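You operate a simulated robot arm through the tools that you are given. There is no shell and no other tool. Be economical: measure what you need, move in short steps, check, and stop when the job is done.

Carry out the task below with a simulated two-armed robot. There is one attempt and no reset: what you move stays moved.

JOB
Hold the white pot on the far end of the long table steady with one hand, lift the red bottle out of it with the other and set it down on the far end of the long table. Set down upright: red bottle.
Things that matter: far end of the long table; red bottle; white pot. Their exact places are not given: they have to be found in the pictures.

Only the result counts: the job must be done as asked and must still hold three seconds after the hand-in. Knocking over, shifting, dropping, spilling or breaking anything else fails it.

ROBOT AND FRAMES
Two 7-joint arms with two-finger parallel grippers on one trunk, on a base that drives. Base frame: it is fixed to the floor where the robot stands at the start and does not move with it; the origin is under the middle of the robot, x ahead of it, y to its left, z up; the surface under the hand at the start is at about z = 750. Units: mm, rad, N and s.
The left shoulder is at the start at [70, 134, 1126], the right one opposite. With the tool pointing down near the work surface each hand reaches from about 100 to 640 mm from the robot's upright axis, wherever it stands, measured 20 degrees to its own side. Places, roughly: far end of the long table [1100, 0, 800]. Payload 1.57 kg a hand.
The TCP of each hand is the grasp point between the finger pads, 30 mm short of the fingertips. In the tool frame z runs along the fingers and y along their closing line. Largest opening 80 mm; finger width 17, thickness 12; the body of the gripper, 40 by 82 mm, starts 80 mm behind the TCP.
Orientation is that of the tool frame in the base frame, as a unit quaternion [x, y, z, w]. With the fingers straight down and closing along the base's y, the tool's x points along the base's -x, its y along +y and its z along -z.

CONTROLS
- The arms move only by the tool play_rows. It takes "left_motion", "right_motion" or both (then of equal length, played together; a hand with none holds still); each is a list of rows, each a list of 3 entries, a list of its own where there are three numbers: the finger opening in mm, from 0 to 80, then the shift along the base's x, y, z in mm, then the turn, a rotation vector about the base's x, y, z in degrees. In form: [[fingers, [tx, ty, tz], [wx, wy, wz]], ...]. A call has 1 to 20 rows; each row is the pose to reach, as a shift and turn from the pose commanded when the call began. Each row takes 0.2 s and may step no farther than 50 mm and 0.15 rad from the row before; otherwise, or with a gripper value out of range, the whole call is refused. A pose out of reach is approached as far as the arm can. The call stops where the force on the tool passes 40 N (or 10 N more than at its start, if that is more) or the arm is blocked; 0.2 s more then pass. Each finger travels about 153 mm/s and halts on what it meets, pressing with about 40 N; the grip force reading is that of the motor and also rises with nothing between the fingers. The clock runs only during rows and for 0.2 s after the last one: add rows that repeat a pose to give the fingers time. The reply holds the time, the measured pose of the TCP, the force on the tool along the base axes, the opening and the grip force, in the units named above and with some noise, with the torque about the TCP (base axes, N m) and any sound that the robot's microphone picked up.
- Cameras (640 x 400 px; columns grow to the right, rows downward): "scene" is now at [128, -8.1, 1337.1]; the picture's right is [-0.09, -1.00, 0.00], its down [-0.75, 0.06, -0.66] and it looks along [0.66, -0.06, -0.75] (base axes); focal length 259 px, centre (320, 200). "left" rides on the left gripper at [72, 7, -122] in its tool frame; the picture's right is [-0.09, 1.00, 0.00], its down [-0.84, -0.08, -0.54] and it looks along [-0.54, -0.05, 0.84] (tool axes); focal length 238 px, centre (320, 200). "right" rides on the right gripper at [72, -7, -122] in its tool frame; the picture's right is [0.09, 1.00, 0.00], its down [-0.84, 0.08, -0.54] and it looks along [-0.54, 0.05, 0.84] (tool axes); focal length 238 px, centre (320, 200).
- grab_frame(camera): a new picture of that camera. The clock stands still meanwhile.
- slide_trunk(by): slides the trunk up (or, below 0, down) by that many mm; the arms and the scene camera ride with it, the base frame stays. It gives what a move gives, with no picture.
- base_move(legs): drives the robot by 1 to 6 legs, each [ahead, left, turn to the left] in mm, mm and rad, along the robot's own axes; the way and the turn of a leg run together, so that a leg with both is an arc; at most 1500 mm and 3.142 rad a leg. The arms and the cameras ride along, it lands a little off, and it stops where it bumps. It gives what a move gives.
- aim_head(pan, tilt): turns the head with the scene camera to pan (to the left, within 1.501 rad either way) and tilt (down, from -0.506 to 1.204), counted from straight ahead of the robot. It gives what a move gives.
- point_at(camera, pixels): there is no depth. For up to 12 entries [column, row, z] of the newest picture of that camera ("zoom" is the newest enlarged one), the place [x, y] in the base frame at which the ray of that pixel passes the height z, good to about 2 mm. The clock stands still meanwhile.
- enlarge(camera, box): a new picture of the part [left, top, right, bottom] of that camera's present view, enlarged. The clock stands still meanwhile.
- job_done(): hands the job in; it is judged then, once.

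Keep the steps short. Do not move on a guess: measure, check each grasp and each placing, and mend mistakes. In all there are 80 turns and 62 pictures (those below and enlarged ones count). Leave the grippers open and the arms clear of the work at the hand-in unless told otherwise, and finish with a single line.

The tools are called by a JSON object that holds its "op" and its "data". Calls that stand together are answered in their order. play_rows: Moves the arms, as the interface text tells. Its arguments: {"type":"object","properties":{"left_motion":{"type":"array","items":{"type":"array"}},"right_motion":{"type":"array","items":{"type":"array"}}},"required":[]} The other tools are called the same way: slide_trunk (by) slides the trunk up or down; base_move (legs) drives the base; aim_head (pan, tilt) turns the head that bears the scene camera; grab_frame (camera) takes a picture; point_at (camera, pixels) gives the place at which the rays of pixels pass given heights; enlarge (camera, box) takes an enlarged picture of a part of a camera's view; job_done () hands the job in.

At the start:

```text
time_s: 0.0
left_tcp_pos: [481.8, 162.4, 1032.8]
left_ee_rot: [0.001, 1.0, 0.0, 0.001]
left_force: [-0.7, 0.4, -0.2]
left_torque: [0.03, 0.0, 0.01]
left_gripper_width: 79.8
left_grip_force: 0.0
right_tcp_pos: [443.8, -149.8, 1022.6]
right_ee_rot: [0.0, 1.0, 0.0, 0.0]
right_force: [-1.0, 0.1, -0.4]
right_torque: [0.0, 0.02, -0.03]
right_gripper_width: 79.9
right_grip_force: 0.0
trunk travel left (down, up): [-700.0, 240.0]
robot x, y, heading: [-0.9, -5.6, -0.006]
head pan, tilt: [-0.086, 0.852]
```

scene: 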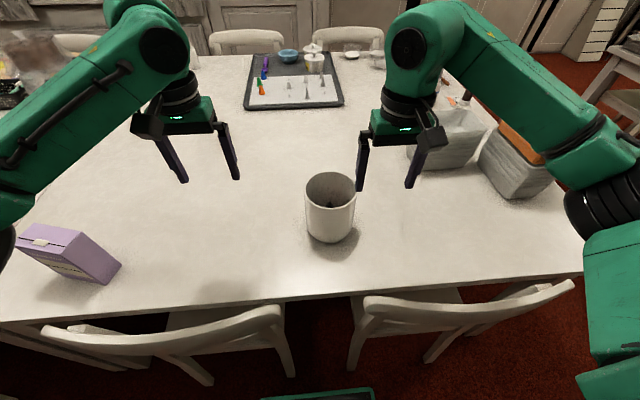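
right: 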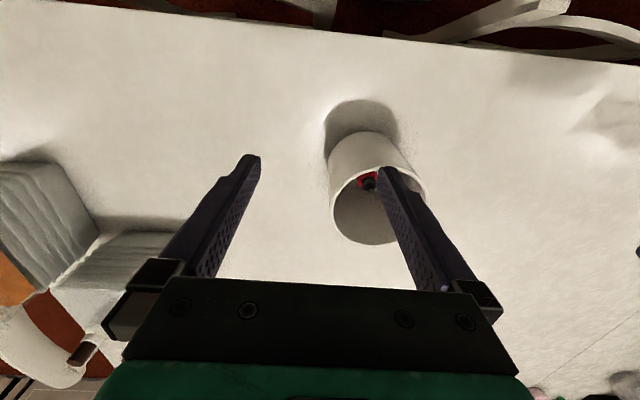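
left: 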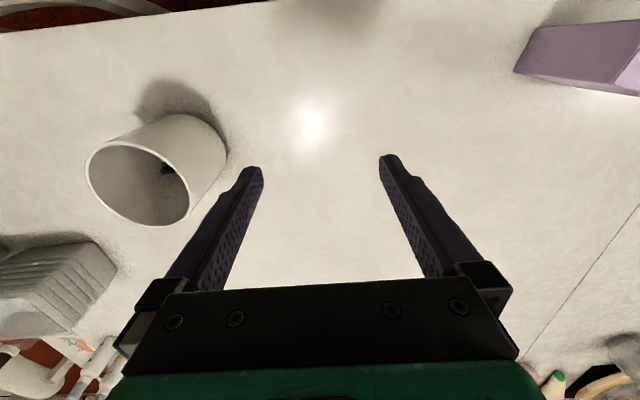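

I see a white pot at scene pixel (330,205) with something dark inside. I'll enlarge it and measure.

{"op": "enlarge", "data": {"camera": "scene", "box": [270, 150, 390, 260]}}

{"op": "enlarge", "data": {"camera": "right", "box": [310, 80, 450, 260]}}

{"op": "point_at", "data": {"camera": "scene", "pixels": [[330, 242, 750], [330, 242, 800], [307, 225, 750], [355, 225, 750], [320, 305, 750], [290, 105, 750], [330, 172, 850], [330, 205, 850], [305, 188, 850], [355, 188, 850], [320, 55, 750]]}}

{"op": "point_at", "data": {"camera": "right", "pixels": [[368, 183, 750], [368, 183, 800], [368, 183, 850], [330, 200, 850], [427, 190, 850], [370, 245, 850], [370, 165, 850], [362, 132, 750]]}}

```text
3.64 times, centred on (330, 205) of scene
```

zoom: 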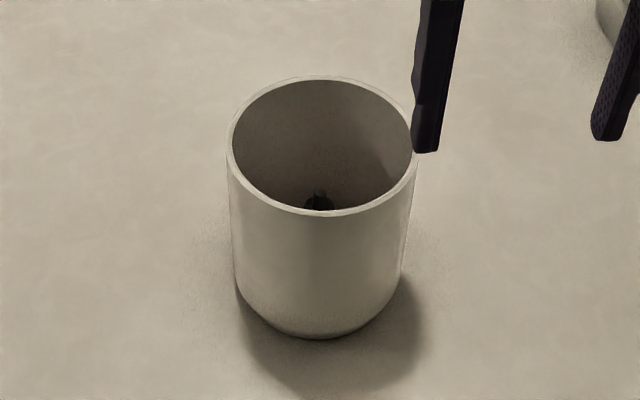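

```text
2.22 times, centred on (380, 170) of right
```

zoom: 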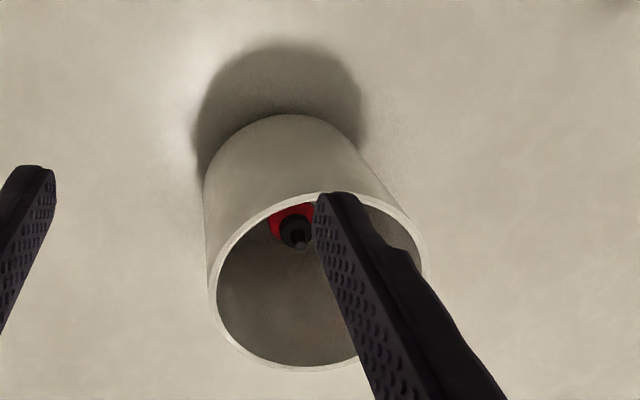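

```text
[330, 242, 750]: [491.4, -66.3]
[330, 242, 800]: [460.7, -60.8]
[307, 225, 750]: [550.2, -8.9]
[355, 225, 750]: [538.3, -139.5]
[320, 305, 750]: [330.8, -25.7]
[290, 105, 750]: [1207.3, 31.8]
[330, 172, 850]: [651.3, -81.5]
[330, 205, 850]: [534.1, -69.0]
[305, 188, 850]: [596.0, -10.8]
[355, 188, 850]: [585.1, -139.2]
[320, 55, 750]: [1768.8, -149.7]
```

```text
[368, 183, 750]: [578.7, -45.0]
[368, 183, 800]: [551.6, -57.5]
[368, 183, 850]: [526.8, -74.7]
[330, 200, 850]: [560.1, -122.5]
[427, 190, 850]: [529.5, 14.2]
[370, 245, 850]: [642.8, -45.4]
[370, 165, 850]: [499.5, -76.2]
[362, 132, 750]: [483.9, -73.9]
```

The red bottle with a black cap is deep in the pot. I'll check the rest of the table, including the seam line in the left view, before deciding where the "far end" is.

{"op": "enlarge", "data": {"camera": "scene", "box": [220, 20, 400, 130]}}

{"op": "point_at", "data": {"camera": "left", "pixels": [[638, 207, 750], [522, 360, 750], [85, 160, 850], [225, 155, 850], [135, 225, 850], [150, 145, 850], [168, 170, 750], [168, 170, 800], [200, 115, 750]]}}

{"op": "aim_head", "data": {"pan": 0, "tilt": 0.5}}

{"op": "grab_frame", "data": {"camera": "scene"}}

```text
3.56 times, centred on (310, 75) of scene
```

zoom: 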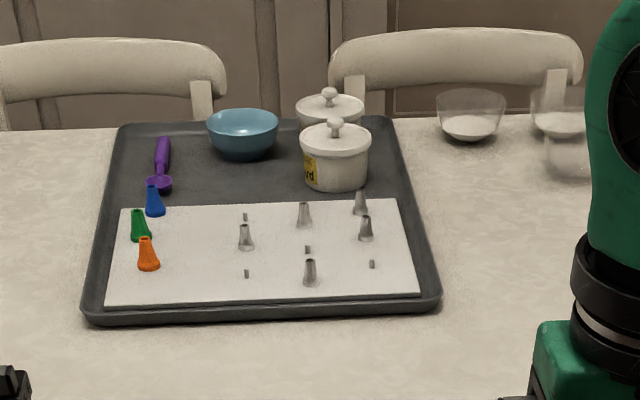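

```text
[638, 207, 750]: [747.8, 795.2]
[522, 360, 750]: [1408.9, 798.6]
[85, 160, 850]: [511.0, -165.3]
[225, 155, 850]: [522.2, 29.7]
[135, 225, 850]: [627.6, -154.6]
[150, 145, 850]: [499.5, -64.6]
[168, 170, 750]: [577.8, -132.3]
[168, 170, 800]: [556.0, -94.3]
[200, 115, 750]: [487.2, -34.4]
```

```text
time_s: 0.8
left_tcp_pos: [482.1, 161.2, 1032.6]
left_ee_rot: [0.0, 1.0, -0.001, 0.0]
left_force: [0.3, 0.3, 0.4]
left_torque: [0.01, 0.02, -0.01]
left_gripper_width: 80.1
left_grip_force: 0.1
right_tcp_pos: [445.5, -149.9, 1021.6]
right_ee_rot: [0.0, 1.0, 0.0, 0.0]
right_force: [0.4, -0.3, 0.1]
right_torque: [0.01, -0.02, -0.01]
right_gripper_width: 79.9
right_grip_force: 0.0
trunk travel left (down, up): [-700.0, 240.0]
robot x, y, heading: [1.3, 2.2, 0.001]
head pan, tilt: [0.0, 0.499]
```

```text
55 pictures are left
```

scene: 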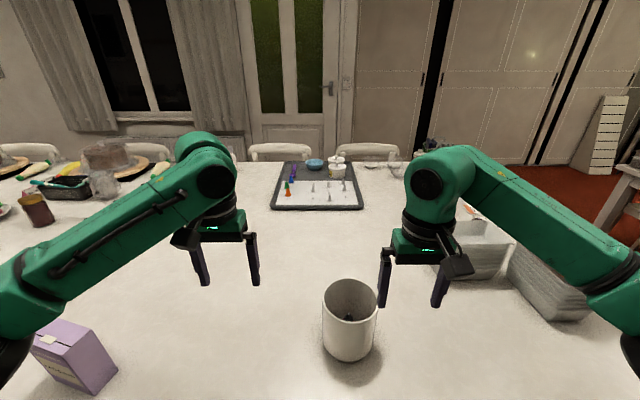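

The seam lies at y≈797, so this whole table section (y<797) is the far end. I triangulate the pot at centre ≈(531,-67), rim z≈909, diameter ≈114. Next I'll put the right camera over the pot to see the bottle from above.

{"op": "play_rows", "data": {"right_motion": [[80, [30, 20, 0], [0, 0, 0]], [80, [65, 45, 0], [0, 0, 0]], [80, [100, 70, 0], [0, 0, 0]], [80, [140, 85, 0], [0, 0, 0]], [80, [140, 85, 0], [0, 0, 0]]]}}

{"op": "grab_frame", "data": {"camera": "right"}}

{"op": "enlarge", "data": {"camera": "right", "box": [230, 0, 410, 112]}}

```text
time_s: 2.0
left_tcp_pos: [481.9, 159.5, 1033.6]
left_ee_rot: [0.0, 1.0, 0.001, 0.0]
left_force: [0.5, -0.5, -0.1]
left_torque: [0.04, 0.01, 0.0]
left_gripper_width: 80.1
left_grip_force: 0.0
right_tcp_pos: [580.8, -66.2, 1019.2]
right_ee_rot: [-0.001, 1.0, 0.0, 0.001]
right_force: [-0.6, 0.1, 0.7]
right_torque: [0.01, 0.0, 0.01]
right_gripper_width: 79.7
right_grip_force: 0.1
trunk travel left (down, up): [-700.0, 240.0]
robot x, y, heading: [-2.5, 1.1, 0.001]
head pan, tilt: [0.0, 0.499]
```

```text
54 pictures are left
```

right: 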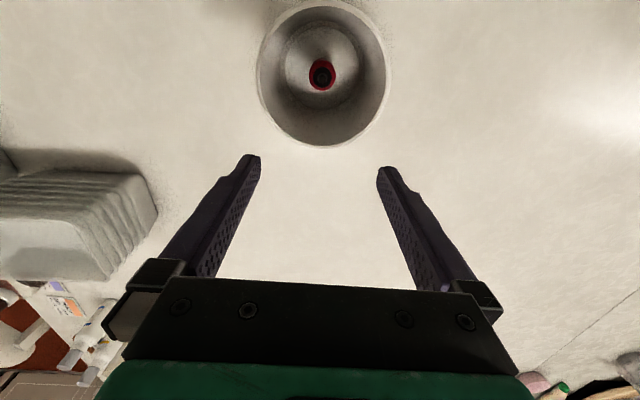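

```text
3.56 times, centred on (320, 56) of right
```

zoom: 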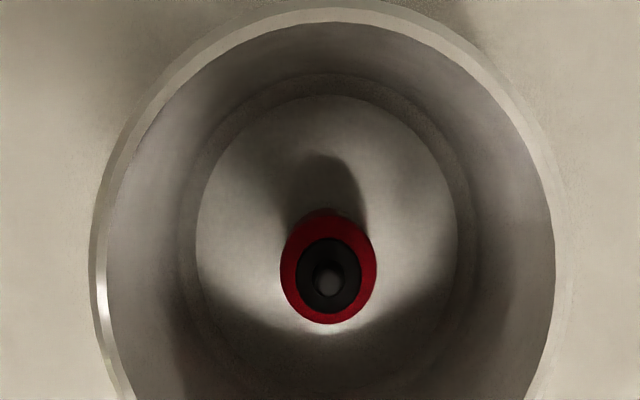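

From above, the bottle is small, red with a black cap, and stands near the pot centre. I'll project rim, cap and body pixels at several heights.

{"op": "point_at", "data": {"camera": "zoom", "pixels": [[330, 280, 900], [330, 280, 860], [330, 280, 820], [330, 280, 780], [280, 272, 820], [376, 272, 820], [328, 323, 820], [328, 210, 755], [328, 8, 909], [95, 245, 909], [556, 245, 909], [330, 315, 850]]}}

{"op": "point_at", "data": {"camera": "right", "pixels": [[322, 145, 909], [322, 6, 909], [258, 70, 909], [389, 70, 909]]}}

{"op": "enlarge", "data": {"camera": "scene", "box": [300, 260, 400, 370]}}

{"op": "enlarge", "data": {"camera": "left", "box": [70, 80, 250, 240]}}

```text
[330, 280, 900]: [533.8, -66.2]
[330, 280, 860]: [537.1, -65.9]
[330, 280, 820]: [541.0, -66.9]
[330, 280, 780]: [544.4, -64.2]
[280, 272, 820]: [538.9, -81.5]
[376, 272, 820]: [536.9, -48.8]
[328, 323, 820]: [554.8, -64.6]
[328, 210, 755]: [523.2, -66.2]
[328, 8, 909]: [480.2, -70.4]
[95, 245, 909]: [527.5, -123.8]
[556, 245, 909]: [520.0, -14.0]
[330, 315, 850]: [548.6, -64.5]
```

```text
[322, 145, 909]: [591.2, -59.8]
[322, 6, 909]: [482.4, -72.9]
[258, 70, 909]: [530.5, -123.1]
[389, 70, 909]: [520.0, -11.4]
```

```text
3.64 times, centred on (350, 315) of scene
```

zoom: 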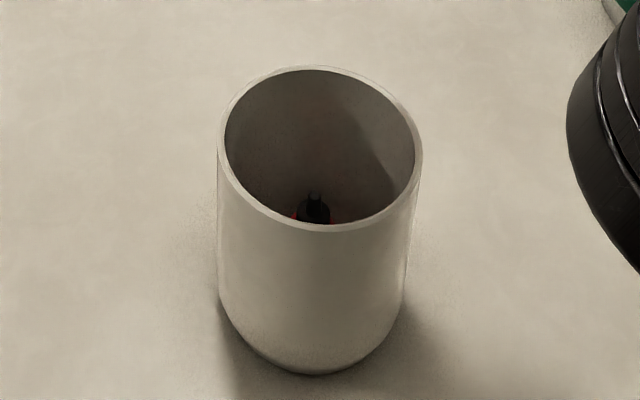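

```text
2.50 times, centred on (160, 160) of left
```

zoom: 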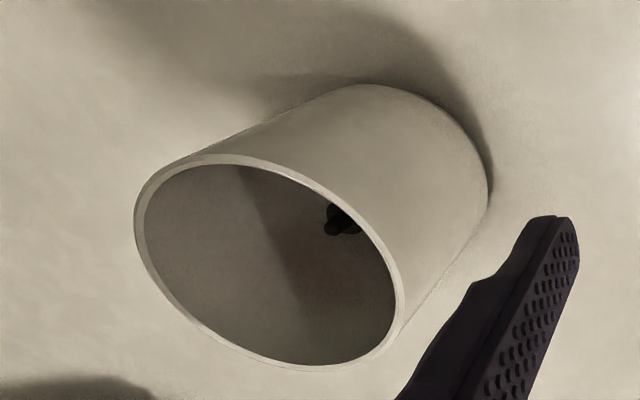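

I'll triangulate the nozzle tip: left view zoom (332,228), and scene zoom next.

{"op": "point_at", "data": {"camera": "zoom", "pixels": [[330, 232, 860], [330, 232, 840], [330, 232, 820], [330, 232, 800]]}}

{"op": "point_at", "data": {"camera": "scene", "pixels": [[348.6, 313, 860], [348.6, 313, 840], [348.6, 313, 820], [348.6, 313, 800], [344, 319, 840], [354, 319, 840]]}}

```text
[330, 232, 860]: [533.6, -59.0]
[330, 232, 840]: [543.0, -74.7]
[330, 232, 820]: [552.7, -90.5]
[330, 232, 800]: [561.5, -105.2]
```

```text
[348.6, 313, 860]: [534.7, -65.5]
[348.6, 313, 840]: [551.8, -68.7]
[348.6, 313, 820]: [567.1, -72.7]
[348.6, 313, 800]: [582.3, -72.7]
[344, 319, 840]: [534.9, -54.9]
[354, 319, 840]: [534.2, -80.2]
```

The nozzle tip is at ≈(537,-66,853), the body is ≈32 mm across, the pot centre is ≈(536,-68) and its outer radius is ≈55.
- **Left hand:** grips the +y rim wall, tilted back towards the robot.
- **Right hand:** enters turned 90°, closing along x.

First, the right hand withdraws and turns.

{"op": "play_rows", "data": {"right_motion": [[80, [-4, -20, 0], [0, 0, 8]], [80, [-8, -40, 0], [0, 0, 16]], [80, [-12, -60, 0], [0, 0, 24]], [80, [-16, -80, 0], [0, 0, 32]], [80, [-20, -100, 0], [0, 0, 40]], [80, [-24, -115, 0], [0, 0, 48]], [80, [-28, -125, 0], [0, 0, 56]], [80, [-32, -135, 0], [0, 0, 64]], [80, [-36, -140, 0], [0, 0, 72]], [80, [-40, -145, 0], [0, 0, 80]], [80, [-44, -150, 0], [0, 0, 88]], [80, [-44, -150, 0], [0, 0, 90]], [80, [-44, -150, 0], [0, 0, 90]]]}}

{"op": "play_rows", "data": {"left_motion": [[60, [5, -30, 0], [0, -8, 0]], [50, [15, -60, -10], [0, -16, 0]], [40, [25, -90, -20], [0, -24, 0]], [40, [35, -120, -30], [0, -32, 0]], [40, [45, -150, -45], [0, -40, 0]], [40, [45, -176, -60], [0, -40, 0]], [40, [45, -176, -60], [0, -40, 0]]]}}

{"op": "grab_frame", "data": {"camera": "left"}}

{"op": "grab_frame", "data": {"camera": "scene"}}

```text
time_s: 4.8
left_tcp_pos: [481.4, 161.0, 1032.7]
left_ee_rot: [0.0, 1.0, 0.001, 0.0]
left_force: [-0.1, -0.7, -0.4]
left_torque: [0.03, -0.02, -0.01]
left_gripper_width: 80.1
left_grip_force: 0.1
right_tcp_pos: [228.3, -65.3, 1049.4]
right_ee_rot: [-0.707, 0.708, 0.001, 0.0]
right_force: [0.0, -0.1, 0.4]
right_torque: [0.02, 0.01, -0.01]
right_gripper_width: 80.0
right_grip_force: 0.1
right hand out of reach, approached as far as the arm can: row 2, 3, 4, 5, 6, 7, 8, 9, 10, 11, 12, 13
trunk travel left (down, up): [-700.0, 240.0]
robot x, y, heading: [0.2, -0.8, 0.0]
head pan, tilt: [0.0, 0.499]
```

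```text
time_s: 6.4
left_tcp_pos: [527.4, -14.3, 973.6]
left_ee_rot: [0.001, 0.94, -0.002, 0.341]
left_force: [0.6, -0.1, 0.7]
left_torque: [0.03, -0.02, -0.02]
left_gripper_width: 40.1
left_grip_force: 0.1
right_tcp_pos: [229.3, -64.2, 1050.0]
right_ee_rot: [-0.706, 0.708, 0.0, 0.001]
right_force: [-0.9, -0.1, 0.4]
right_torque: [0.01, 0.03, -0.01]
right_gripper_width: 80.1
right_grip_force: 0.1
trunk travel left (down, up): [-700.0, 240.0]
robot x, y, heading: [1.4, 2.2, -0.0]
head pan, tilt: [0.0, 0.499]
```

```text
50 pictures are left
```

left: 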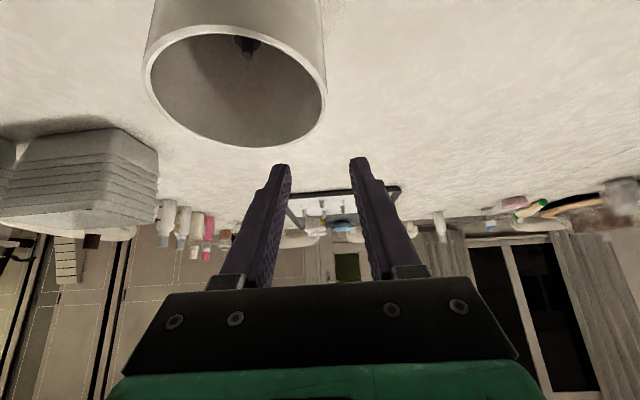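

```text
49 pictures are left
```

scene: 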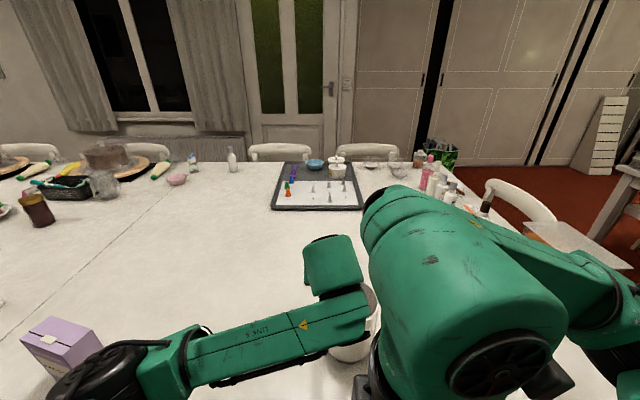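

The right arm folded back because it couldn't hold that yaw out there, and the left hand reached its pre-grasp pose. I'll raise the trunk for more arm room, then test small moves of the turned right hand.

{"op": "slide_trunk", "data": {"by": 150}}

{"op": "play_rows", "data": {"right_motion": [[80, [0, 0, -20], [0, 0, 0]]]}}

```text
time_s: 8.2
left_tcp_pos: [529.6, -14.1, 1123.3]
left_ee_rot: [0.0, 0.939, 0.0, 0.343]
left_force: [-0.7, -0.5, -0.1]
left_torque: [-0.03, -0.05, 0.02]
left_gripper_width: 40.0
left_grip_force: 0.1
right_tcp_pos: [230.0, -64.2, 1199.1]
right_ee_rot: [-0.707, 0.707, 0.001, 0.0]
right_force: [-0.5, 0.0, -1.4]
right_torque: [0.02, 0.0, 0.03]
right_gripper_width: 79.7
right_grip_force: 0.1
trunk travel left (down, up): [-850.0, 90.0]
robot x, y, heading: [-1.2, 1.5, -0.002]
head pan, tilt: [0.0, 0.499]
```

```text
time_s: 8.6
left_tcp_pos: [527.7, -14.5, 1122.7]
left_ee_rot: [-0.001, 0.94, 0.001, 0.342]
left_force: [0.8, -1.2, 0.3]
left_torque: [0.02, -0.01, 0.02]
left_gripper_width: 40.0
left_grip_force: 0.0
right_tcp_pos: [229.3, -64.3, 1179.2]
right_ee_rot: [-0.706, 0.708, -0.001, 0.0]
right_force: [0.6, 1.0, -0.1]
right_torque: [0.03, 0.01, 0.02]
right_gripper_width: 80.4
right_grip_force: 0.1
trunk travel left (down, up): [-850.0, 90.0]
robot x, y, heading: [0.8, -4.9, -0.002]
head pan, tilt: [0.0, 0.499]
```

Commands now start from the real pose. I'll move the right hand out and down in steps towards (400,-200,1020).

{"op": "play_rows", "data": {"right_motion": [[80, [0, -30, -25], [0, 0, 0]], [80, [20, -60, -50], [0, 0, 0]], [80, [45, -85, -80], [0, 0, 0]], [80, [75, -105, -110], [0, 0, 0]], [80, [105, -120, -135], [0, 0, 0]], [80, [140, -135, -150], [0, 0, 0]], [80, [170, -135, -160], [0, 0, 0]], [80, [170, -135, -160], [0, 0, 0]]]}}

```text
time_s: 10.4
left_tcp_pos: [528.2, -14.7, 1122.7]
left_ee_rot: [0.0, 0.94, 0.0, 0.341]
left_force: [0.3, -0.4, 0.4]
left_torque: [-0.01, 0.01, 0.01]
left_gripper_width: 39.8
left_grip_force: 0.1
right_tcp_pos: [205.0, -94.5, 1140.3]
right_ee_rot: [-0.706, 0.708, 0.0, 0.0]
right_force: [0.2, -0.3, 0.2]
right_torque: [-0.01, -0.04, -0.01]
right_gripper_width: 80.0
right_grip_force: 0.1
right hand out of reach, approached as far as the arm can: row 1, 2, 3, 4, 5, 6, 7, 8
trunk travel left (down, up): [-850.0, 90.0]
robot x, y, heading: [-4.0, 1.0, 0.003]
head pan, tilt: [0.0, 0.499]
```

That yaw direction is limited. I'll unwind the turn, then go out.

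{"op": "play_rows", "data": {"right_motion": [[80, [0, 0, 0], [0, 0, -8]], [80, [0, 0, 0], [0, 0, -16]], [80, [0, 0, 0], [0, 0, -24]], [80, [0, 0, 0], [0, 0, -32]], [80, [0, 0, 0], [0, 0, -40]], [80, [0, 0, 0], [0, 0, -48]], [80, [0, 0, 0], [0, 0, -56]], [80, [0, 0, 0], [0, 0, -64]], [80, [0, 0, 0], [0, 0, -72]], [80, [0, 0, 0], [0, 0, -80]], [80, [0, 0, 0], [0, 0, -88]], [80, [0, 0, 0], [0, 0, -90]], [80, [30, -20, 0], [0, 0, -90]], [80, [60, -40, -20], [0, 0, -90]], [80, [95, -60, -40], [0, 0, -90]], [80, [130, -80, -60], [0, 0, -90]], [80, [165, -95, -80], [0, 0, -90]], [80, [200, -105, -100], [0, 0, -90]], [80, [235, -105, -120], [0, 0, -90]], [80, [235, -105, -120], [0, 0, -90]]]}}

```text
time_s: 12.0
left_tcp_pos: [527.5, -14.9, 1122.6]
left_ee_rot: [0.0, 0.94, 0.0, 0.342]
left_force: [0.2, 0.4, -0.6]
left_torque: [0.04, 0.01, -0.05]
left_gripper_width: 40.1
left_grip_force: 0.0
right_tcp_pos: [200.1, -89.6, 1132.3]
right_ee_rot: [-0.306, 0.952, -0.003, 0.0]
right_force: [4.3, 1.3, 0.1]
right_torque: [-0.29, 0.56, 0.03]
right_gripper_width: 79.6
right_grip_force: 0.1
trunk travel left (down, up): [-850.0, 90.0]
robot x, y, heading: [7.0, -1.7, -0.0]
head pan, tilt: [0.0, 0.499]
stopped in row 8 (right hand): the force on the tool passed its limit at 81 N (the readings are from after the stop); the commanded pose is now the measured one
```

The right hand touched something at row 8, probably the robot itself or the left arm. I'll look.

{"op": "aim_head", "data": {"pan": 0, "tilt": 1.1}}

{"op": "grab_frame", "data": {"camera": "scene"}}

{"op": "grab_frame", "data": {"camera": "right"}}

```text
time_s: 13.0
left_tcp_pos: [528.8, -14.6, 1123.2]
left_ee_rot: [0.0, 0.94, 0.0, 0.342]
left_force: [-0.4, 0.5, 0.6]
left_torque: [0.0, 0.02, 0.02]
left_gripper_width: 39.9
left_grip_force: 0.1
right_tcp_pos: [201.0, -89.6, 1131.6]
right_ee_rot: [-0.307, 0.952, -0.003, 0.0]
right_force: [8.0, 1.0, -2.6]
right_torque: [0.05, 0.89, 0.39]
right_gripper_width: 79.8
right_grip_force: 0.0
trunk travel left (down, up): [-850.0, 90.0]
robot x, y, heading: [0.3, 0.9, -0.001]
head pan, tilt: [0.0, 1.1]
```

```text
48 pictures are left
```

scene: 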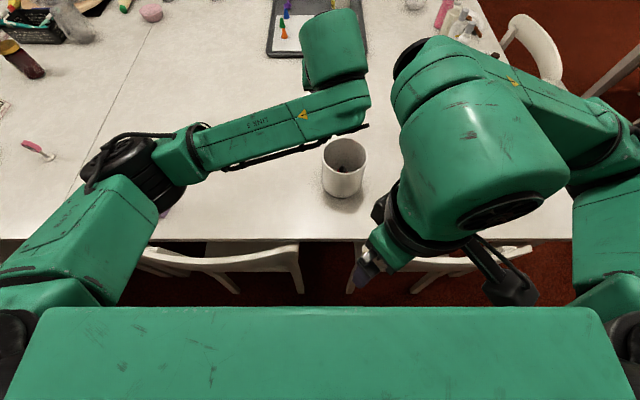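

```text
47 pictures are left
```

right: 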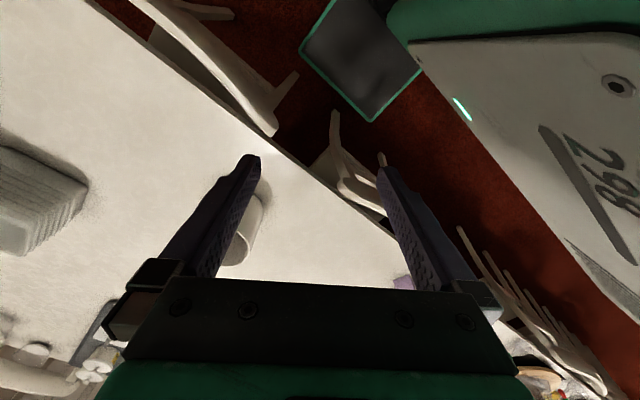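

The right gripper's rear is pressing on the trunk. I'll ease it forward and finish the unwinding while moving out.

{"op": "play_rows", "data": {"right_motion": [[80, [20, 0, 0], [0, 0, 0]], [80, [40, 0, 0], [0, 0, -6]], [80, [60, 0, 0], [0, 0, -14]], [80, [90, -10, 0], [0, 0, -22]], [80, [120, -20, 0], [0, 0, -30]], [80, [150, -40, -20], [0, 0, -35.6]], [80, [180, -60, -40], [0, 0, -35.6]], [80, [210, -80, -60], [0, 0, -35.6]], [80, [240, -95, -80], [0, 0, -35.6]], [80, [240, -100, -110], [0, 0, -35.6]], [80, [240, -100, -110], [0, 0, -35.6]]]}}

```text
time_s: 15.4
left_tcp_pos: [527.9, -12.9, 1123.7]
left_ee_rot: [0.0, 0.94, 0.0, 0.341]
left_force: [0.3, 0.8, -1.3]
left_torque: [0.01, 0.02, 0.0]
left_gripper_width: 39.7
left_grip_force: 0.1
right_tcp_pos: [441.8, -188.4, 1023.4]
right_ee_rot: [-0.001, 1.0, -0.004, 0.0]
right_force: [-0.1, -1.2, -0.1]
right_torque: [-0.01, 0.01, -0.01]
right_gripper_width: 79.7
right_grip_force: 0.0
trunk travel left (down, up): [-850.0, 90.0]
robot x, y, heading: [-2.0, -1.2, 0.002]
head pan, tilt: [0.0, 1.1]
```

The right hand is back to a clean pose at (442,-188,1023). I'll test the other yaw direction, 40° only.

{"op": "play_rows", "data": {"right_motion": [[80, [0, 0, 0], [0, 0, -8]], [80, [0, 0, 0], [0, 0, -16]], [80, [0, 0, 0], [0, 0, -24]], [80, [0, 0, 0], [0, 0, -32]], [80, [0, 0, 0], [0, 0, -40]]]}}

```text
time_s: 16.6
left_tcp_pos: [529.2, -14.6, 1122.9]
left_ee_rot: [0.0, 0.94, 0.0, 0.342]
left_force: [-1.0, 0.4, 0.4]
left_torque: [0.01, 0.03, -0.01]
left_gripper_width: 40.0
left_grip_force: 0.1
right_tcp_pos: [441.0, -187.8, 1021.8]
right_ee_rot: [0.342, 0.94, -0.002, -0.001]
right_force: [0.2, 0.3, -1.1]
right_torque: [-0.01, -0.03, -0.02]
right_gripper_width: 80.0
right_grip_force: 0.1
trunk travel left (down, up): [-850.0, 90.0]
robot x, y, heading: [-0.5, 0.2, -0.0]
head pan, tilt: [0.0, 1.1]
```

Negative yaw works. I'll finish to -90°, then lower the trunk 80 mm.

{"op": "play_rows", "data": {"right_motion": [[80, [0, 0, 0], [0, 0, -8]], [80, [0, 0, 0], [0, 0, -16]], [80, [0, 0, 0], [0, 0, -24]], [80, [0, 0, 0], [0, 0, -32]], [80, [0, 0, 0], [0, 0, -40]], [80, [0, 0, 0], [0, 0, -48]], [80, [0, 0, 0], [0, 0, -50]]]}}

{"op": "slide_trunk", "data": {"by": -80}}

```text
time_s: 18.2
left_tcp_pos: [527.5, -14.5, 1123.6]
left_ee_rot: [0.0, 0.94, 0.0, 0.342]
left_force: [0.4, 0.3, 0.0]
left_torque: [-0.01, 0.04, 0.01]
left_gripper_width: 39.8
left_grip_force: 0.0
right_tcp_pos: [441.8, -189.5, 1022.6]
right_ee_rot: [0.706, 0.708, -0.002, -0.003]
right_force: [0.1, 0.6, -0.8]
right_torque: [-0.03, 0.0, -0.01]
right_gripper_width: 80.0
right_grip_force: 0.1
trunk travel left (down, up): [-850.0, 90.0]
robot x, y, heading: [-1.1, -1.0, -0.002]
head pan, tilt: [0.0, 1.1]
```

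```text
time_s: 19.4
left_tcp_pos: [529.4, -15.1, 1042.9]
left_ee_rot: [0.0, 0.94, 0.0, 0.342]
left_force: [0.1, -0.7, -0.3]
left_torque: [-0.01, 0.01, 0.0]
left_gripper_width: 40.3
left_grip_force: 0.1
right_tcp_pos: [441.4, -189.3, 942.6]
right_ee_rot: [0.706, 0.708, -0.001, -0.003]
right_force: [-0.4, -0.1, 0.1]
right_torque: [-0.05, 0.0, 0.03]
right_gripper_width: 79.9
right_grip_force: 0.0
trunk travel left (down, up): [-770.0, 170.0]
robot x, y, heading: [-2.2, -1.1, 0.001]
head pan, tilt: [0.0, 1.1]
```

Now the left hand descends to TCP z≈925, just over the rim, for a check.

{"op": "play_rows", "data": {"left_motion": [[40, [0, 0, -40], [0, 0, 0]], [40, [0, 0, -80], [0, 0, 0]], [40, [0, 0, -108], [0, 0, 0]], [40, [0, 0, -108], [0, 0, 0]]]}}

{"op": "grab_frame", "data": {"camera": "left"}}

{"op": "grab_frame", "data": {"camera": "scene"}}

{"op": "grab_frame", "data": {"camera": "right"}}

```text
time_s: 20.4
left_tcp_pos: [529.0, -16.5, 934.3]
left_ee_rot: [0.0, 0.94, 0.0, 0.342]
left_force: [-0.1, 0.6, -0.8]
left_torque: [-0.02, -0.01, 0.02]
left_gripper_width: 39.9
left_grip_force: 0.0
right_tcp_pos: [441.6, -188.2, 941.3]
right_ee_rot: [0.706, 0.709, -0.002, -0.003]
right_force: [0.3, -0.1, 0.6]
right_torque: [-0.01, 0.03, 0.02]
right_gripper_width: 79.9
right_grip_force: 0.1
trunk travel left (down, up): [-770.0, 170.0]
robot x, y, heading: [0.1, 0.8, 0.003]
head pan, tilt: [0.0, 1.1]
```

```text
46 pictures are left
```

left: 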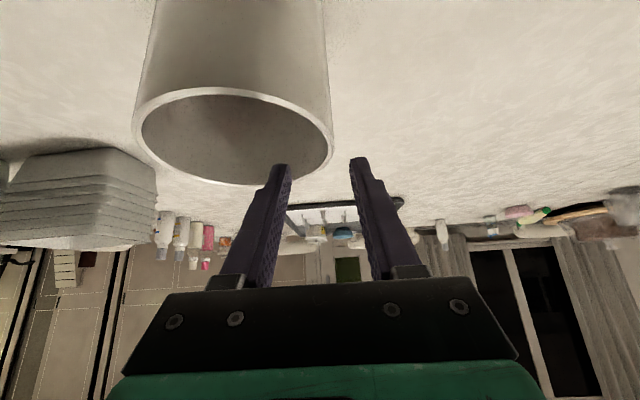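

```text
45 pictures are left
```

scene: 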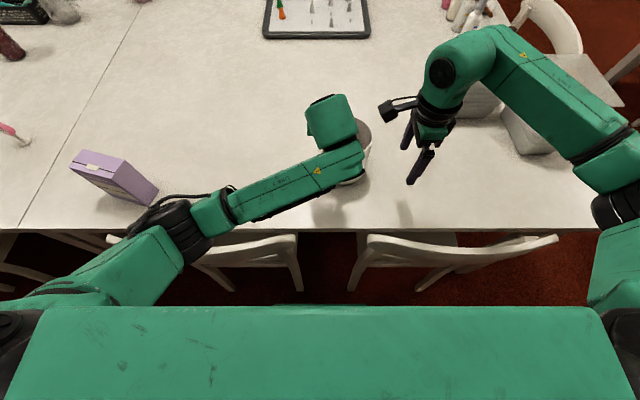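

```text
44 pictures are left
```

right: 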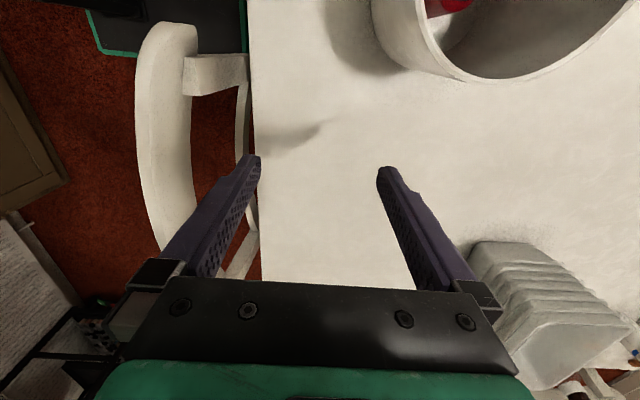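

I'll check where the wall is relative to the left fingers, using the rim's edge pixels at z=909.

{"op": "point_at", "data": {"camera": "left", "pixels": [[333, 142, 909], [328, 142, 909], [134, 115, 909], [230, 88, 909], [240, 186, 909]]}}

{"op": "enlarge", "data": {"camera": "left", "box": [220, 60, 420, 220]}}

```text
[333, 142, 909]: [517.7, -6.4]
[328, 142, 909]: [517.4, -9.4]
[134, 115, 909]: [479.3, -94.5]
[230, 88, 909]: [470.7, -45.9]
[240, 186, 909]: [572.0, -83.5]
```

```text
2.50 times, centred on (320, 140) of left
```

zoom: 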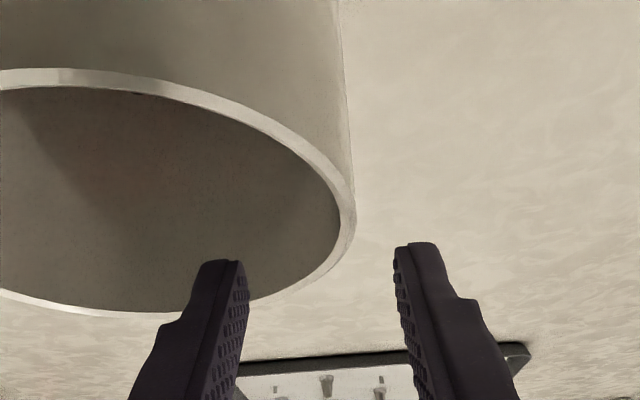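

The wall is ≈5 mm left of my finger midline and the rim is at z≈905. I'll shift +5 in y and descend to TCP z≈895.

{"op": "play_rows", "data": {"left_motion": [[40, [0, 5, 0], [0, 0, 0]], [40, [0, 5, -20], [0, 0, 0]], [40, [0, 5, -39], [0, 0, 0]], [40, [0, 5, -39], [0, 0, 0]]]}}

{"op": "enlarge", "data": {"camera": "left", "box": [220, 60, 420, 220]}}

```text
time_s: 21.4
left_tcp_pos: [528.1, -12.4, 896.7]
left_ee_rot: [0.0, 0.94, 0.0, 0.342]
left_force: [0.0, 1.3, 0.0]
left_torque: [0.02, -0.03, 0.0]
left_gripper_width: 40.1
left_grip_force: 0.1
right_tcp_pos: [441.5, -189.3, 942.5]
right_ee_rot: [0.706, 0.709, -0.001, -0.003]
right_force: [0.2, -1.3, 1.0]
right_torque: [-0.03, -0.04, 0.03]
right_gripper_width: 80.2
right_grip_force: 0.1
trunk travel left (down, up): [-770.0, 170.0]
robot x, y, heading: [0.1, 1.4, 0.001]
head pan, tilt: [0.0, 1.1]
```

```text
2.50 times, centred on (320, 140) of left
```

zoom: 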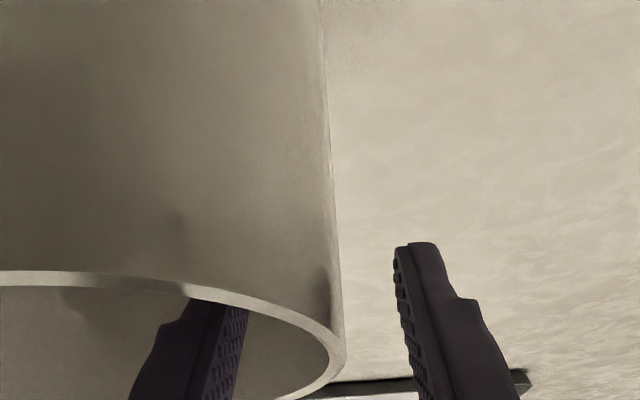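

The wall lies between the fingers, about 3 mm nearer the outer one. I'll shift 2.5 mm and close part-way to check the centring.

{"op": "play_rows", "data": {"left_motion": [[32, [0, 2.5, 0], [0, 0, 0]], [24, [0, 2.5, 0], [0, 0, 0]], [18, [0, 2.5, 0], [0, 0, 0]], [14, [0, 2.5, 0], [0, 0, 0]]]}}

{"op": "enlarge", "data": {"camera": "left", "box": [220, 60, 420, 220]}}

```text
time_s: 22.4
left_tcp_pos: [527.3, -8.9, 896.1]
left_ee_rot: [0.001, 0.94, -0.001, 0.342]
left_force: [0.2, -1.8, 0.2]
left_torque: [0.01, -0.01, 0.05]
left_gripper_width: 15.3
left_grip_force: 1.0
right_tcp_pos: [441.6, -190.0, 941.7]
right_ee_rot: [0.706, 0.708, -0.001, -0.003]
right_force: [-0.5, -0.1, -0.2]
right_torque: [-0.02, 0.02, -0.02]
right_gripper_width: 80.0
right_grip_force: 0.0
trunk travel left (down, up): [-770.0, 170.0]
robot x, y, heading: [-2.2, -2.8, -0.003]
head pan, tilt: [0.0, 1.1]
```

```text
2.50 times, centred on (320, 140) of left
```

zoom: 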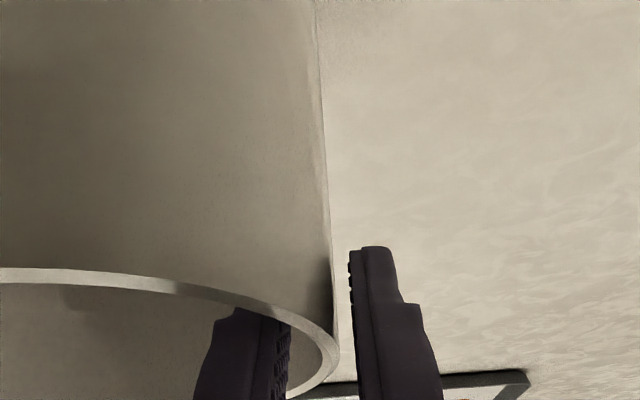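

It's well centred. Closing on the wall.

{"op": "play_rows", "data": {"left_motion": [[10, [0, 0, 0], [0, 0, 0]], [7, [0, 0, 0], [0, 0, 0]], [4, [0, 0, 0], [0, 0, 0]], [2, [0, 0, 0], [0, 0, 0]], [0, [0, 0, 0], [0, 0, 0]], [0, [0, 0, 0], [0, 0, 0]]]}}

{"op": "enlarge", "data": {"camera": "left", "box": [220, 60, 420, 220]}}

{"op": "grab_frame", "data": {"camera": "right"}}

```text
time_s: 23.8
left_tcp_pos: [527.0, -8.2, 897.6]
left_ee_rot: [0.0, 0.94, 0.001, 0.342]
left_force: [1.2, -1.6, 3.4]
left_torque: [-0.06, 0.1, 0.07]
left_gripper_width: 9.3
left_grip_force: 28.2
right_tcp_pos: [441.3, -189.5, 942.2]
right_ee_rot: [0.706, 0.708, -0.001, -0.002]
right_force: [-0.9, 0.9, 0.2]
right_torque: [0.01, -0.03, 0.01]
right_gripper_width: 79.5
right_grip_force: 0.0
trunk travel left (down, up): [-770.0, 170.0]
robot x, y, heading: [0.0, 1.6, 0.0]
head pan, tilt: [0.0, 1.1]
```

```text
2.50 times, centred on (320, 140) of left
```

zoom: 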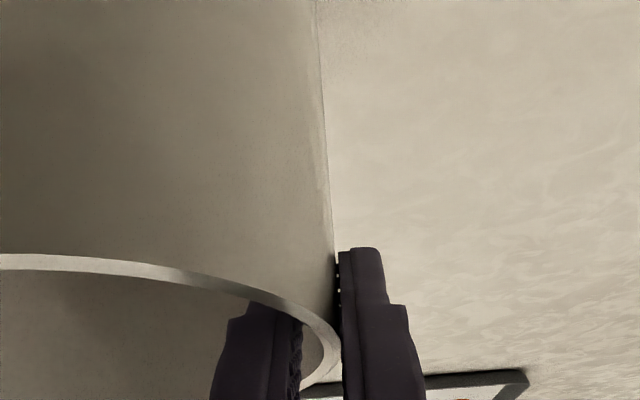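

```text
39 pictures are left
```

right: 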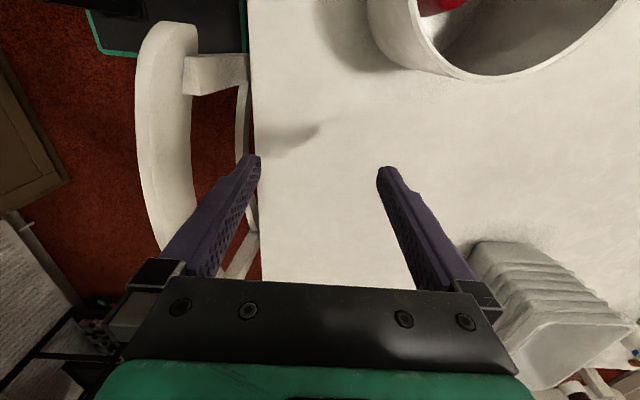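

The left hand holds the pot wall with a 9.3 mm gap and 28 N. Next the right hand rises, leans 15° towards -y and moves above the pot, with fingers at 50.

{"op": "play_rows", "data": {"right_motion": [[80, [0, 0, 40], [5, 0, 0]], [70, [20, 0, 80], [10, 0, 0]], [60, [50, 10, 80], [15, 0, 0]], [50, [80, 35, 80], [15, 0, 0]], [50, [95, 70, 80], [15, 0, 0]], [50, [95, 95, 80], [15, 0, 0]], [50, [95, 95, 80], [15, 0, 0]]]}}

{"op": "grab_frame", "data": {"camera": "right"}}

{"op": "grab_frame", "data": {"camera": "scene"}}

```text
time_s: 25.4
left_tcp_pos: [527.7, -8.6, 897.5]
left_ee_rot: [0.0, 0.94, 0.0, 0.342]
left_force: [0.3, -1.1, 4.2]
left_torque: [-0.01, 0.35, 0.01]
left_gripper_width: 9.5
left_grip_force: 27.9
right_tcp_pos: [535.0, -93.8, 1021.3]
right_ee_rot: [0.7, 0.702, 0.092, -0.094]
right_force: [-0.2, 0.1, 0.0]
right_torque: [-0.01, 0.02, -0.02]
right_gripper_width: 50.2
right_grip_force: 0.0
trunk travel left (down, up): [-770.0, 170.0]
robot x, y, heading: [1.6, 1.6, 0.0]
head pan, tilt: [0.0, 1.1]
```

```text
38 pictures are left
```

right: 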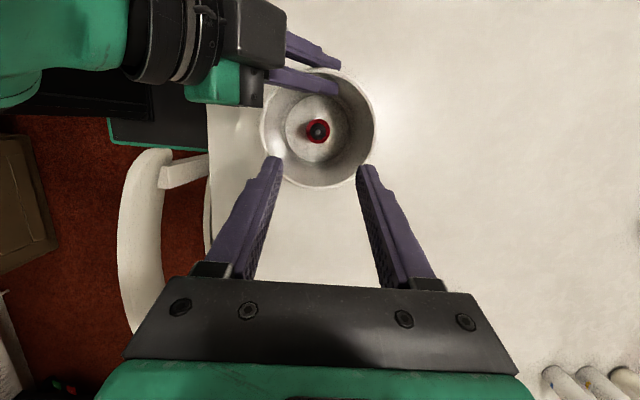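

```text
37 pictures are left
```

scene: 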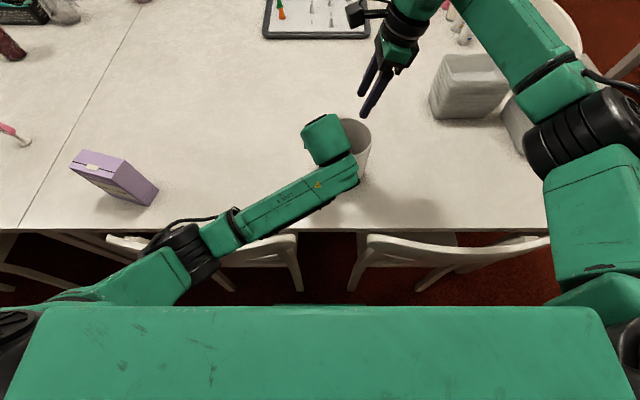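

That's a great view: the bottle cap is at (319,131) and the camera is almost straight above. I'll measure.

{"op": "enlarge", "data": {"camera": "right", "box": [250, 60, 390, 200]}}

{"op": "point_at", "data": {"camera": "right", "pixels": [[319, 131, 850], [306, 131, 835], [331, 131, 835], [319, 120, 835], [319, 143, 835], [262, 130, 905], [376, 125, 905], [320, 188, 905], [322, 68, 905]]}}

```text
2.86 times, centred on (320, 130) of right
```

zoom: 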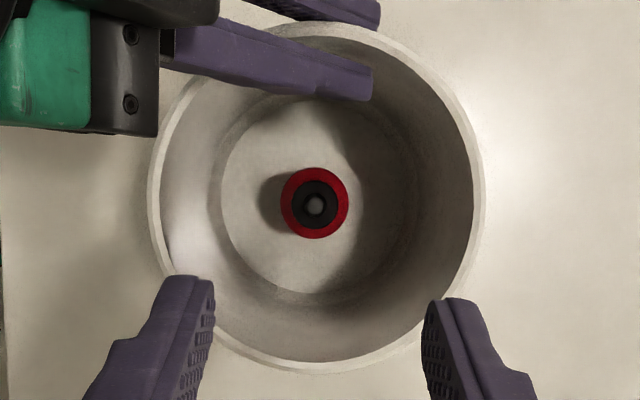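

```text
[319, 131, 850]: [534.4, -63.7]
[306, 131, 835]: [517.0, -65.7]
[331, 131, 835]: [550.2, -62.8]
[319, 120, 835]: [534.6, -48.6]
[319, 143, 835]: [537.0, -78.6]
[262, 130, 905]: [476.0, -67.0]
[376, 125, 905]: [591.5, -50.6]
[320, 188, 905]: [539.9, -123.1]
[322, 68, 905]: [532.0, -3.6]
```

The bottle is at (535,-64) and the pot centre at (534,-64). I'll move over it and go down halfway, keeping watch on forces.

{"op": "play_rows", "data": {"right_motion": [[50, [0, 15, -10], [0, 0, 0]], [50, [0, 30, -30], [0, 0, 0]], [50, [0, 30, -60], [0, 0, 0]], [50, [0, 30, -90], [0, 0, 0]], [50, [0, 30, -115], [0, 0, 0]], [50, [0, 30, -115], [0, 0, 0]]]}}

{"op": "grab_frame", "data": {"camera": "right"}}

{"op": "enlarge", "data": {"camera": "scene", "box": [270, 50, 450, 220]}}

```text
time_s: 26.8
left_tcp_pos: [526.6, -8.4, 898.2]
left_ee_rot: [0.0, 0.939, 0.0, 0.343]
left_force: [0.2, -1.7, 3.8]
left_torque: [-0.02, 0.22, 0.03]
left_gripper_width: 9.1
left_grip_force: 28.1
right_tcp_pos: [535.6, -66.7, 906.8]
right_ee_rot: [0.699, 0.703, 0.091, -0.094]
right_force: [-0.4, -0.3, 0.1]
right_torque: [0.01, -0.03, 0.01]
right_gripper_width: 49.9
right_grip_force: 0.1
trunk travel left (down, up): [-770.0, 170.0]
robot x, y, heading: [-2.4, 3.2, 0.001]
head pan, tilt: [0.0, 1.1]
```

```text
35 pictures are left
```

right: 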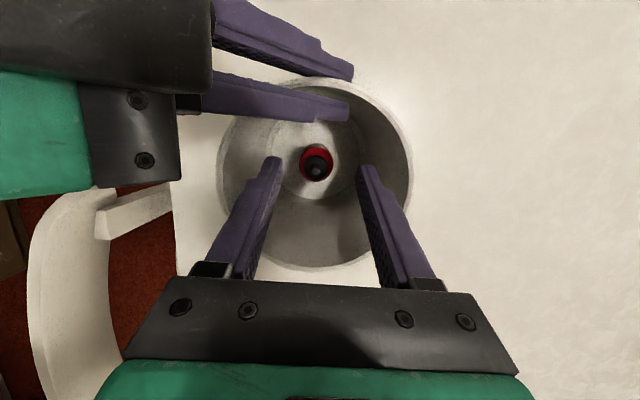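

```text
2.35 times, centred on (360, 135) of scene
```

zoom: 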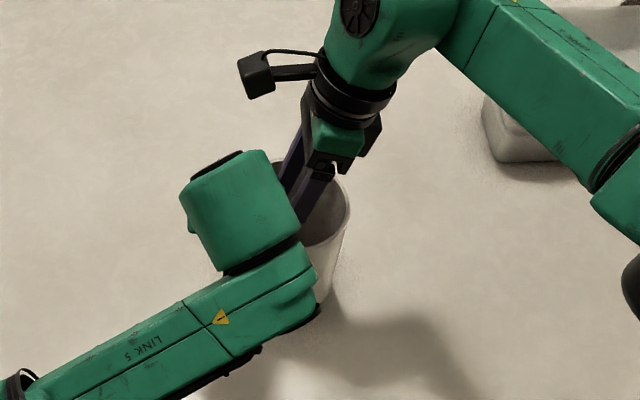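

The bottle is centred between the fingers. I'll descend to TCP z≈842.

{"op": "play_rows", "data": {"right_motion": [[50, [-1, 2, -20], [0, 0, 0]], [50, [-1, 2, -40], [0, 0, 0]], [50, [-1, 2, -55], [0, 0, 0]], [50, [-1, 2, -65], [0, 0, 0]], [50, [-1, 2, -65], [0, 0, 0]]]}}

{"op": "grab_frame", "data": {"camera": "right"}}

```text
time_s: 28.0
left_tcp_pos: [527.2, -9.1, 897.5]
left_ee_rot: [0.0, 0.94, 0.0, 0.341]
left_force: [0.3, -1.4, 4.3]
left_torque: [-0.04, 0.22, 0.05]
left_gripper_width: 9.5
left_grip_force: 27.6
right_tcp_pos: [533.2, -63.5, 842.2]
right_ee_rot: [0.7, 0.702, 0.092, -0.095]
right_force: [0.2, -0.3, -0.2]
right_torque: [0.0, -0.01, 0.02]
right_gripper_width: 50.0
right_grip_force: 0.1
trunk travel left (down, up): [-770.0, 170.0]
robot x, y, heading: [-1.4, 0.4, 0.003]
head pan, tilt: [0.0, 1.1]
```

```text
33 pictures are left
```

right: 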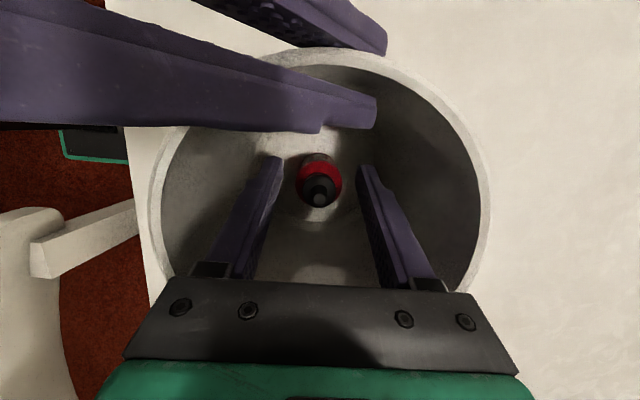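

The bottle is between the pads. Closing gently.

{"op": "play_rows", "data": {"right_motion": [[42, [0, 0, 0], [0, 0, 0]], [37, [0, 0, 0], [0, 0, 0]], [33, [0, 0, 0], [0, 0, 0]], [28, [0, 0, 0], [0, 0, 0]], [22, [0, 0, 0], [0, 0, 0]], [10, [0, 0, 0], [0, 0, 0]], [0, [0, 0, 0], [0, 0, 0]], [0, [0, 0, 0], [0, 0, 0]]]}}

{"op": "grab_frame", "data": {"camera": "right"}}

```text
time_s: 29.8
left_tcp_pos: [527.8, -9.1, 897.0]
left_ee_rot: [0.0, 0.94, 0.001, 0.342]
left_force: [0.9, -1.9, 5.0]
left_torque: [-0.04, 0.2, 0.04]
left_gripper_width: 9.5
left_grip_force: 27.7
right_tcp_pos: [533.8, -62.0, 842.7]
right_ee_rot: [0.699, 0.703, 0.09, -0.095]
right_force: [0.7, 0.1, 0.6]
right_torque: [-0.06, -0.03, -0.01]
right_gripper_width: 31.8
right_grip_force: 39.7
trunk travel left (down, up): [-770.0, 170.0]
robot x, y, heading: [5.4, -4.1, -0.004]
head pan, tilt: [0.0, 1.1]
```

```text
32 pictures are left
```

right: 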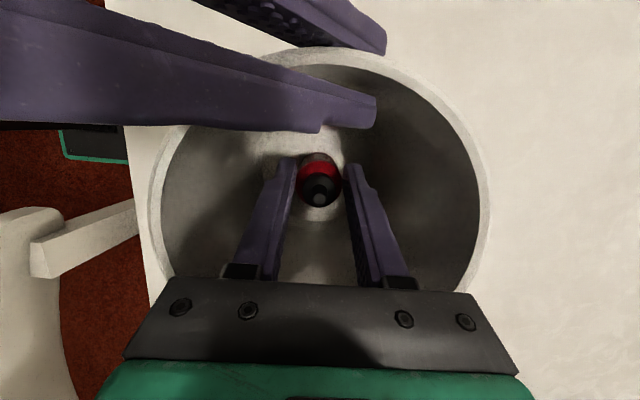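

It's gripped at 31.8 mm with 40 N. I'll lift 20 mm and check.

{"op": "play_rows", "data": {"right_motion": [[0, [0, 0, 5], [0, 0, 0]], [0, [0, 0, 12], [0, 0, 0]], [0, [0, 0, 20], [0, 0, 0]], [0, [0, 0, 20], [0, 0, 0]]]}}

{"op": "grab_frame", "data": {"camera": "right"}}

```text
time_s: 30.8
left_tcp_pos: [527.9, -8.0, 896.7]
left_ee_rot: [0.0, 0.94, 0.0, 0.342]
left_force: [1.0, -1.7, 4.9]
left_torque: [0.01, 0.18, 0.02]
left_gripper_width: 9.5
left_grip_force: 27.6
right_tcp_pos: [533.9, -63.0, 861.8]
right_ee_rot: [0.7, 0.702, 0.09, -0.094]
right_force: [-0.1, 0.4, -0.3]
right_torque: [-0.02, 0.0, -0.02]
right_gripper_width: 31.5
right_grip_force: 39.8
trunk travel left (down, up): [-770.0, 170.0]
robot x, y, heading: [1.6, -0.9, 0.002]
head pan, tilt: [0.0, 1.1]
```

```text
31 pictures are left
```

right: 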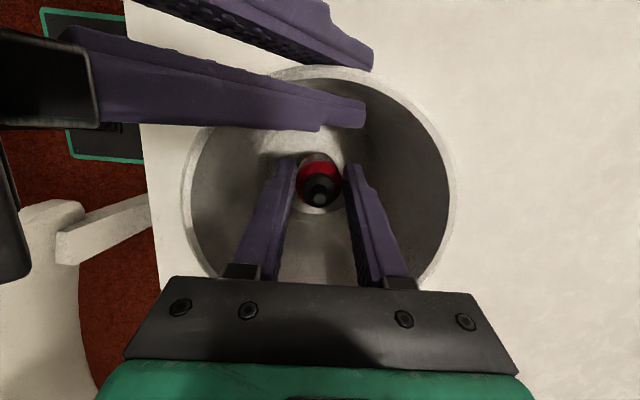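

The bottle rides up with the gripper. I'll lift it clear (TCP z≈1030) and measure the free table area in the scene picture.

{"op": "play_rows", "data": {"right_motion": [[0, [0, 0, 30], [0, 0, 0]], [0, [0, 0, 60], [0, 0, 0]], [0, [0, 0, 90], [0, 0, 0]], [0, [0, 0, 120], [0, 0, 0]], [0, [0, 0, 150], [0, 0, 0]], [0, [0, 0, 170], [0, 0, 0]], [0, [0, 0, 170], [0, 0, 0]]]}}

{"op": "grab_frame", "data": {"camera": "scene"}}

{"op": "grab_frame", "data": {"camera": "right"}}

{"op": "grab_frame", "data": {"camera": "left"}}

{"op": "point_at", "data": {"camera": "scene", "pixels": [[430, 108, 750], [445, 115, 750], [505, 118, 750], [450, 233, 750], [520, 150, 750]]}}

```text
time_s: 32.4
left_tcp_pos: [527.2, -9.1, 896.3]
left_ee_rot: [0.001, 0.94, -0.001, 0.342]
left_force: [0.9, -1.1, 4.1]
left_torque: [0.01, 0.19, 0.04]
left_gripper_width: 9.4
left_grip_force: 27.8
right_tcp_pos: [533.0, -63.2, 1034.3]
right_ee_rot: [0.699, 0.703, 0.09, -0.095]
right_force: [0.4, -0.2, -1.0]
right_torque: [0.01, 0.01, 0.02]
right_gripper_width: 31.7
right_grip_force: 39.9
trunk travel left (down, up): [-770.0, 170.0]
robot x, y, heading: [-0.8, 3.2, -0.001]
head pan, tilt: [0.0, 1.1]
```

```text
30 pictures are left
```

scene: 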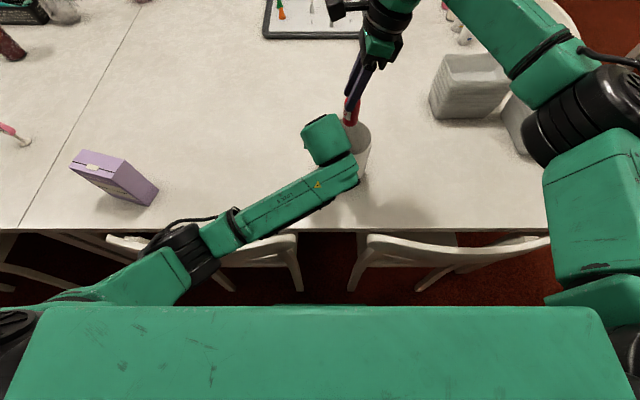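

```text
29 pictures are left
```

right: 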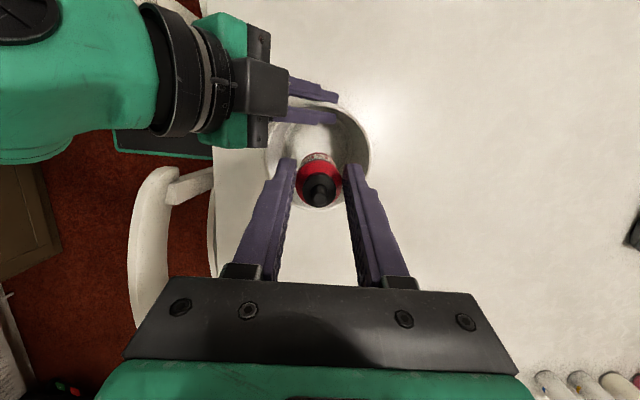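

```text
28 pictures are left
```

left: 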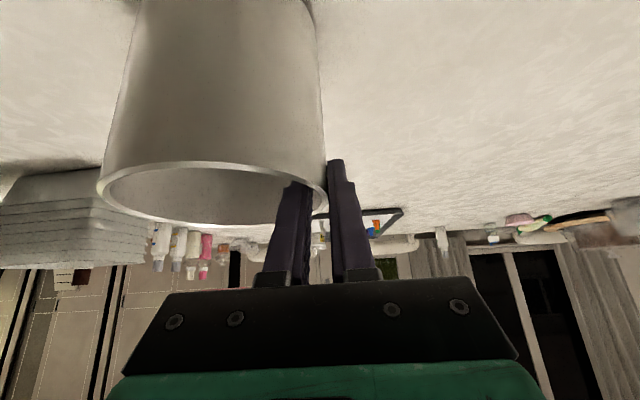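

```text
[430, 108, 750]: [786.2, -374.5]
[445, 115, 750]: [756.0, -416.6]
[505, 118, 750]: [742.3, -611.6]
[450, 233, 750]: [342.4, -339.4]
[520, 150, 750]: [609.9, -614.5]
```

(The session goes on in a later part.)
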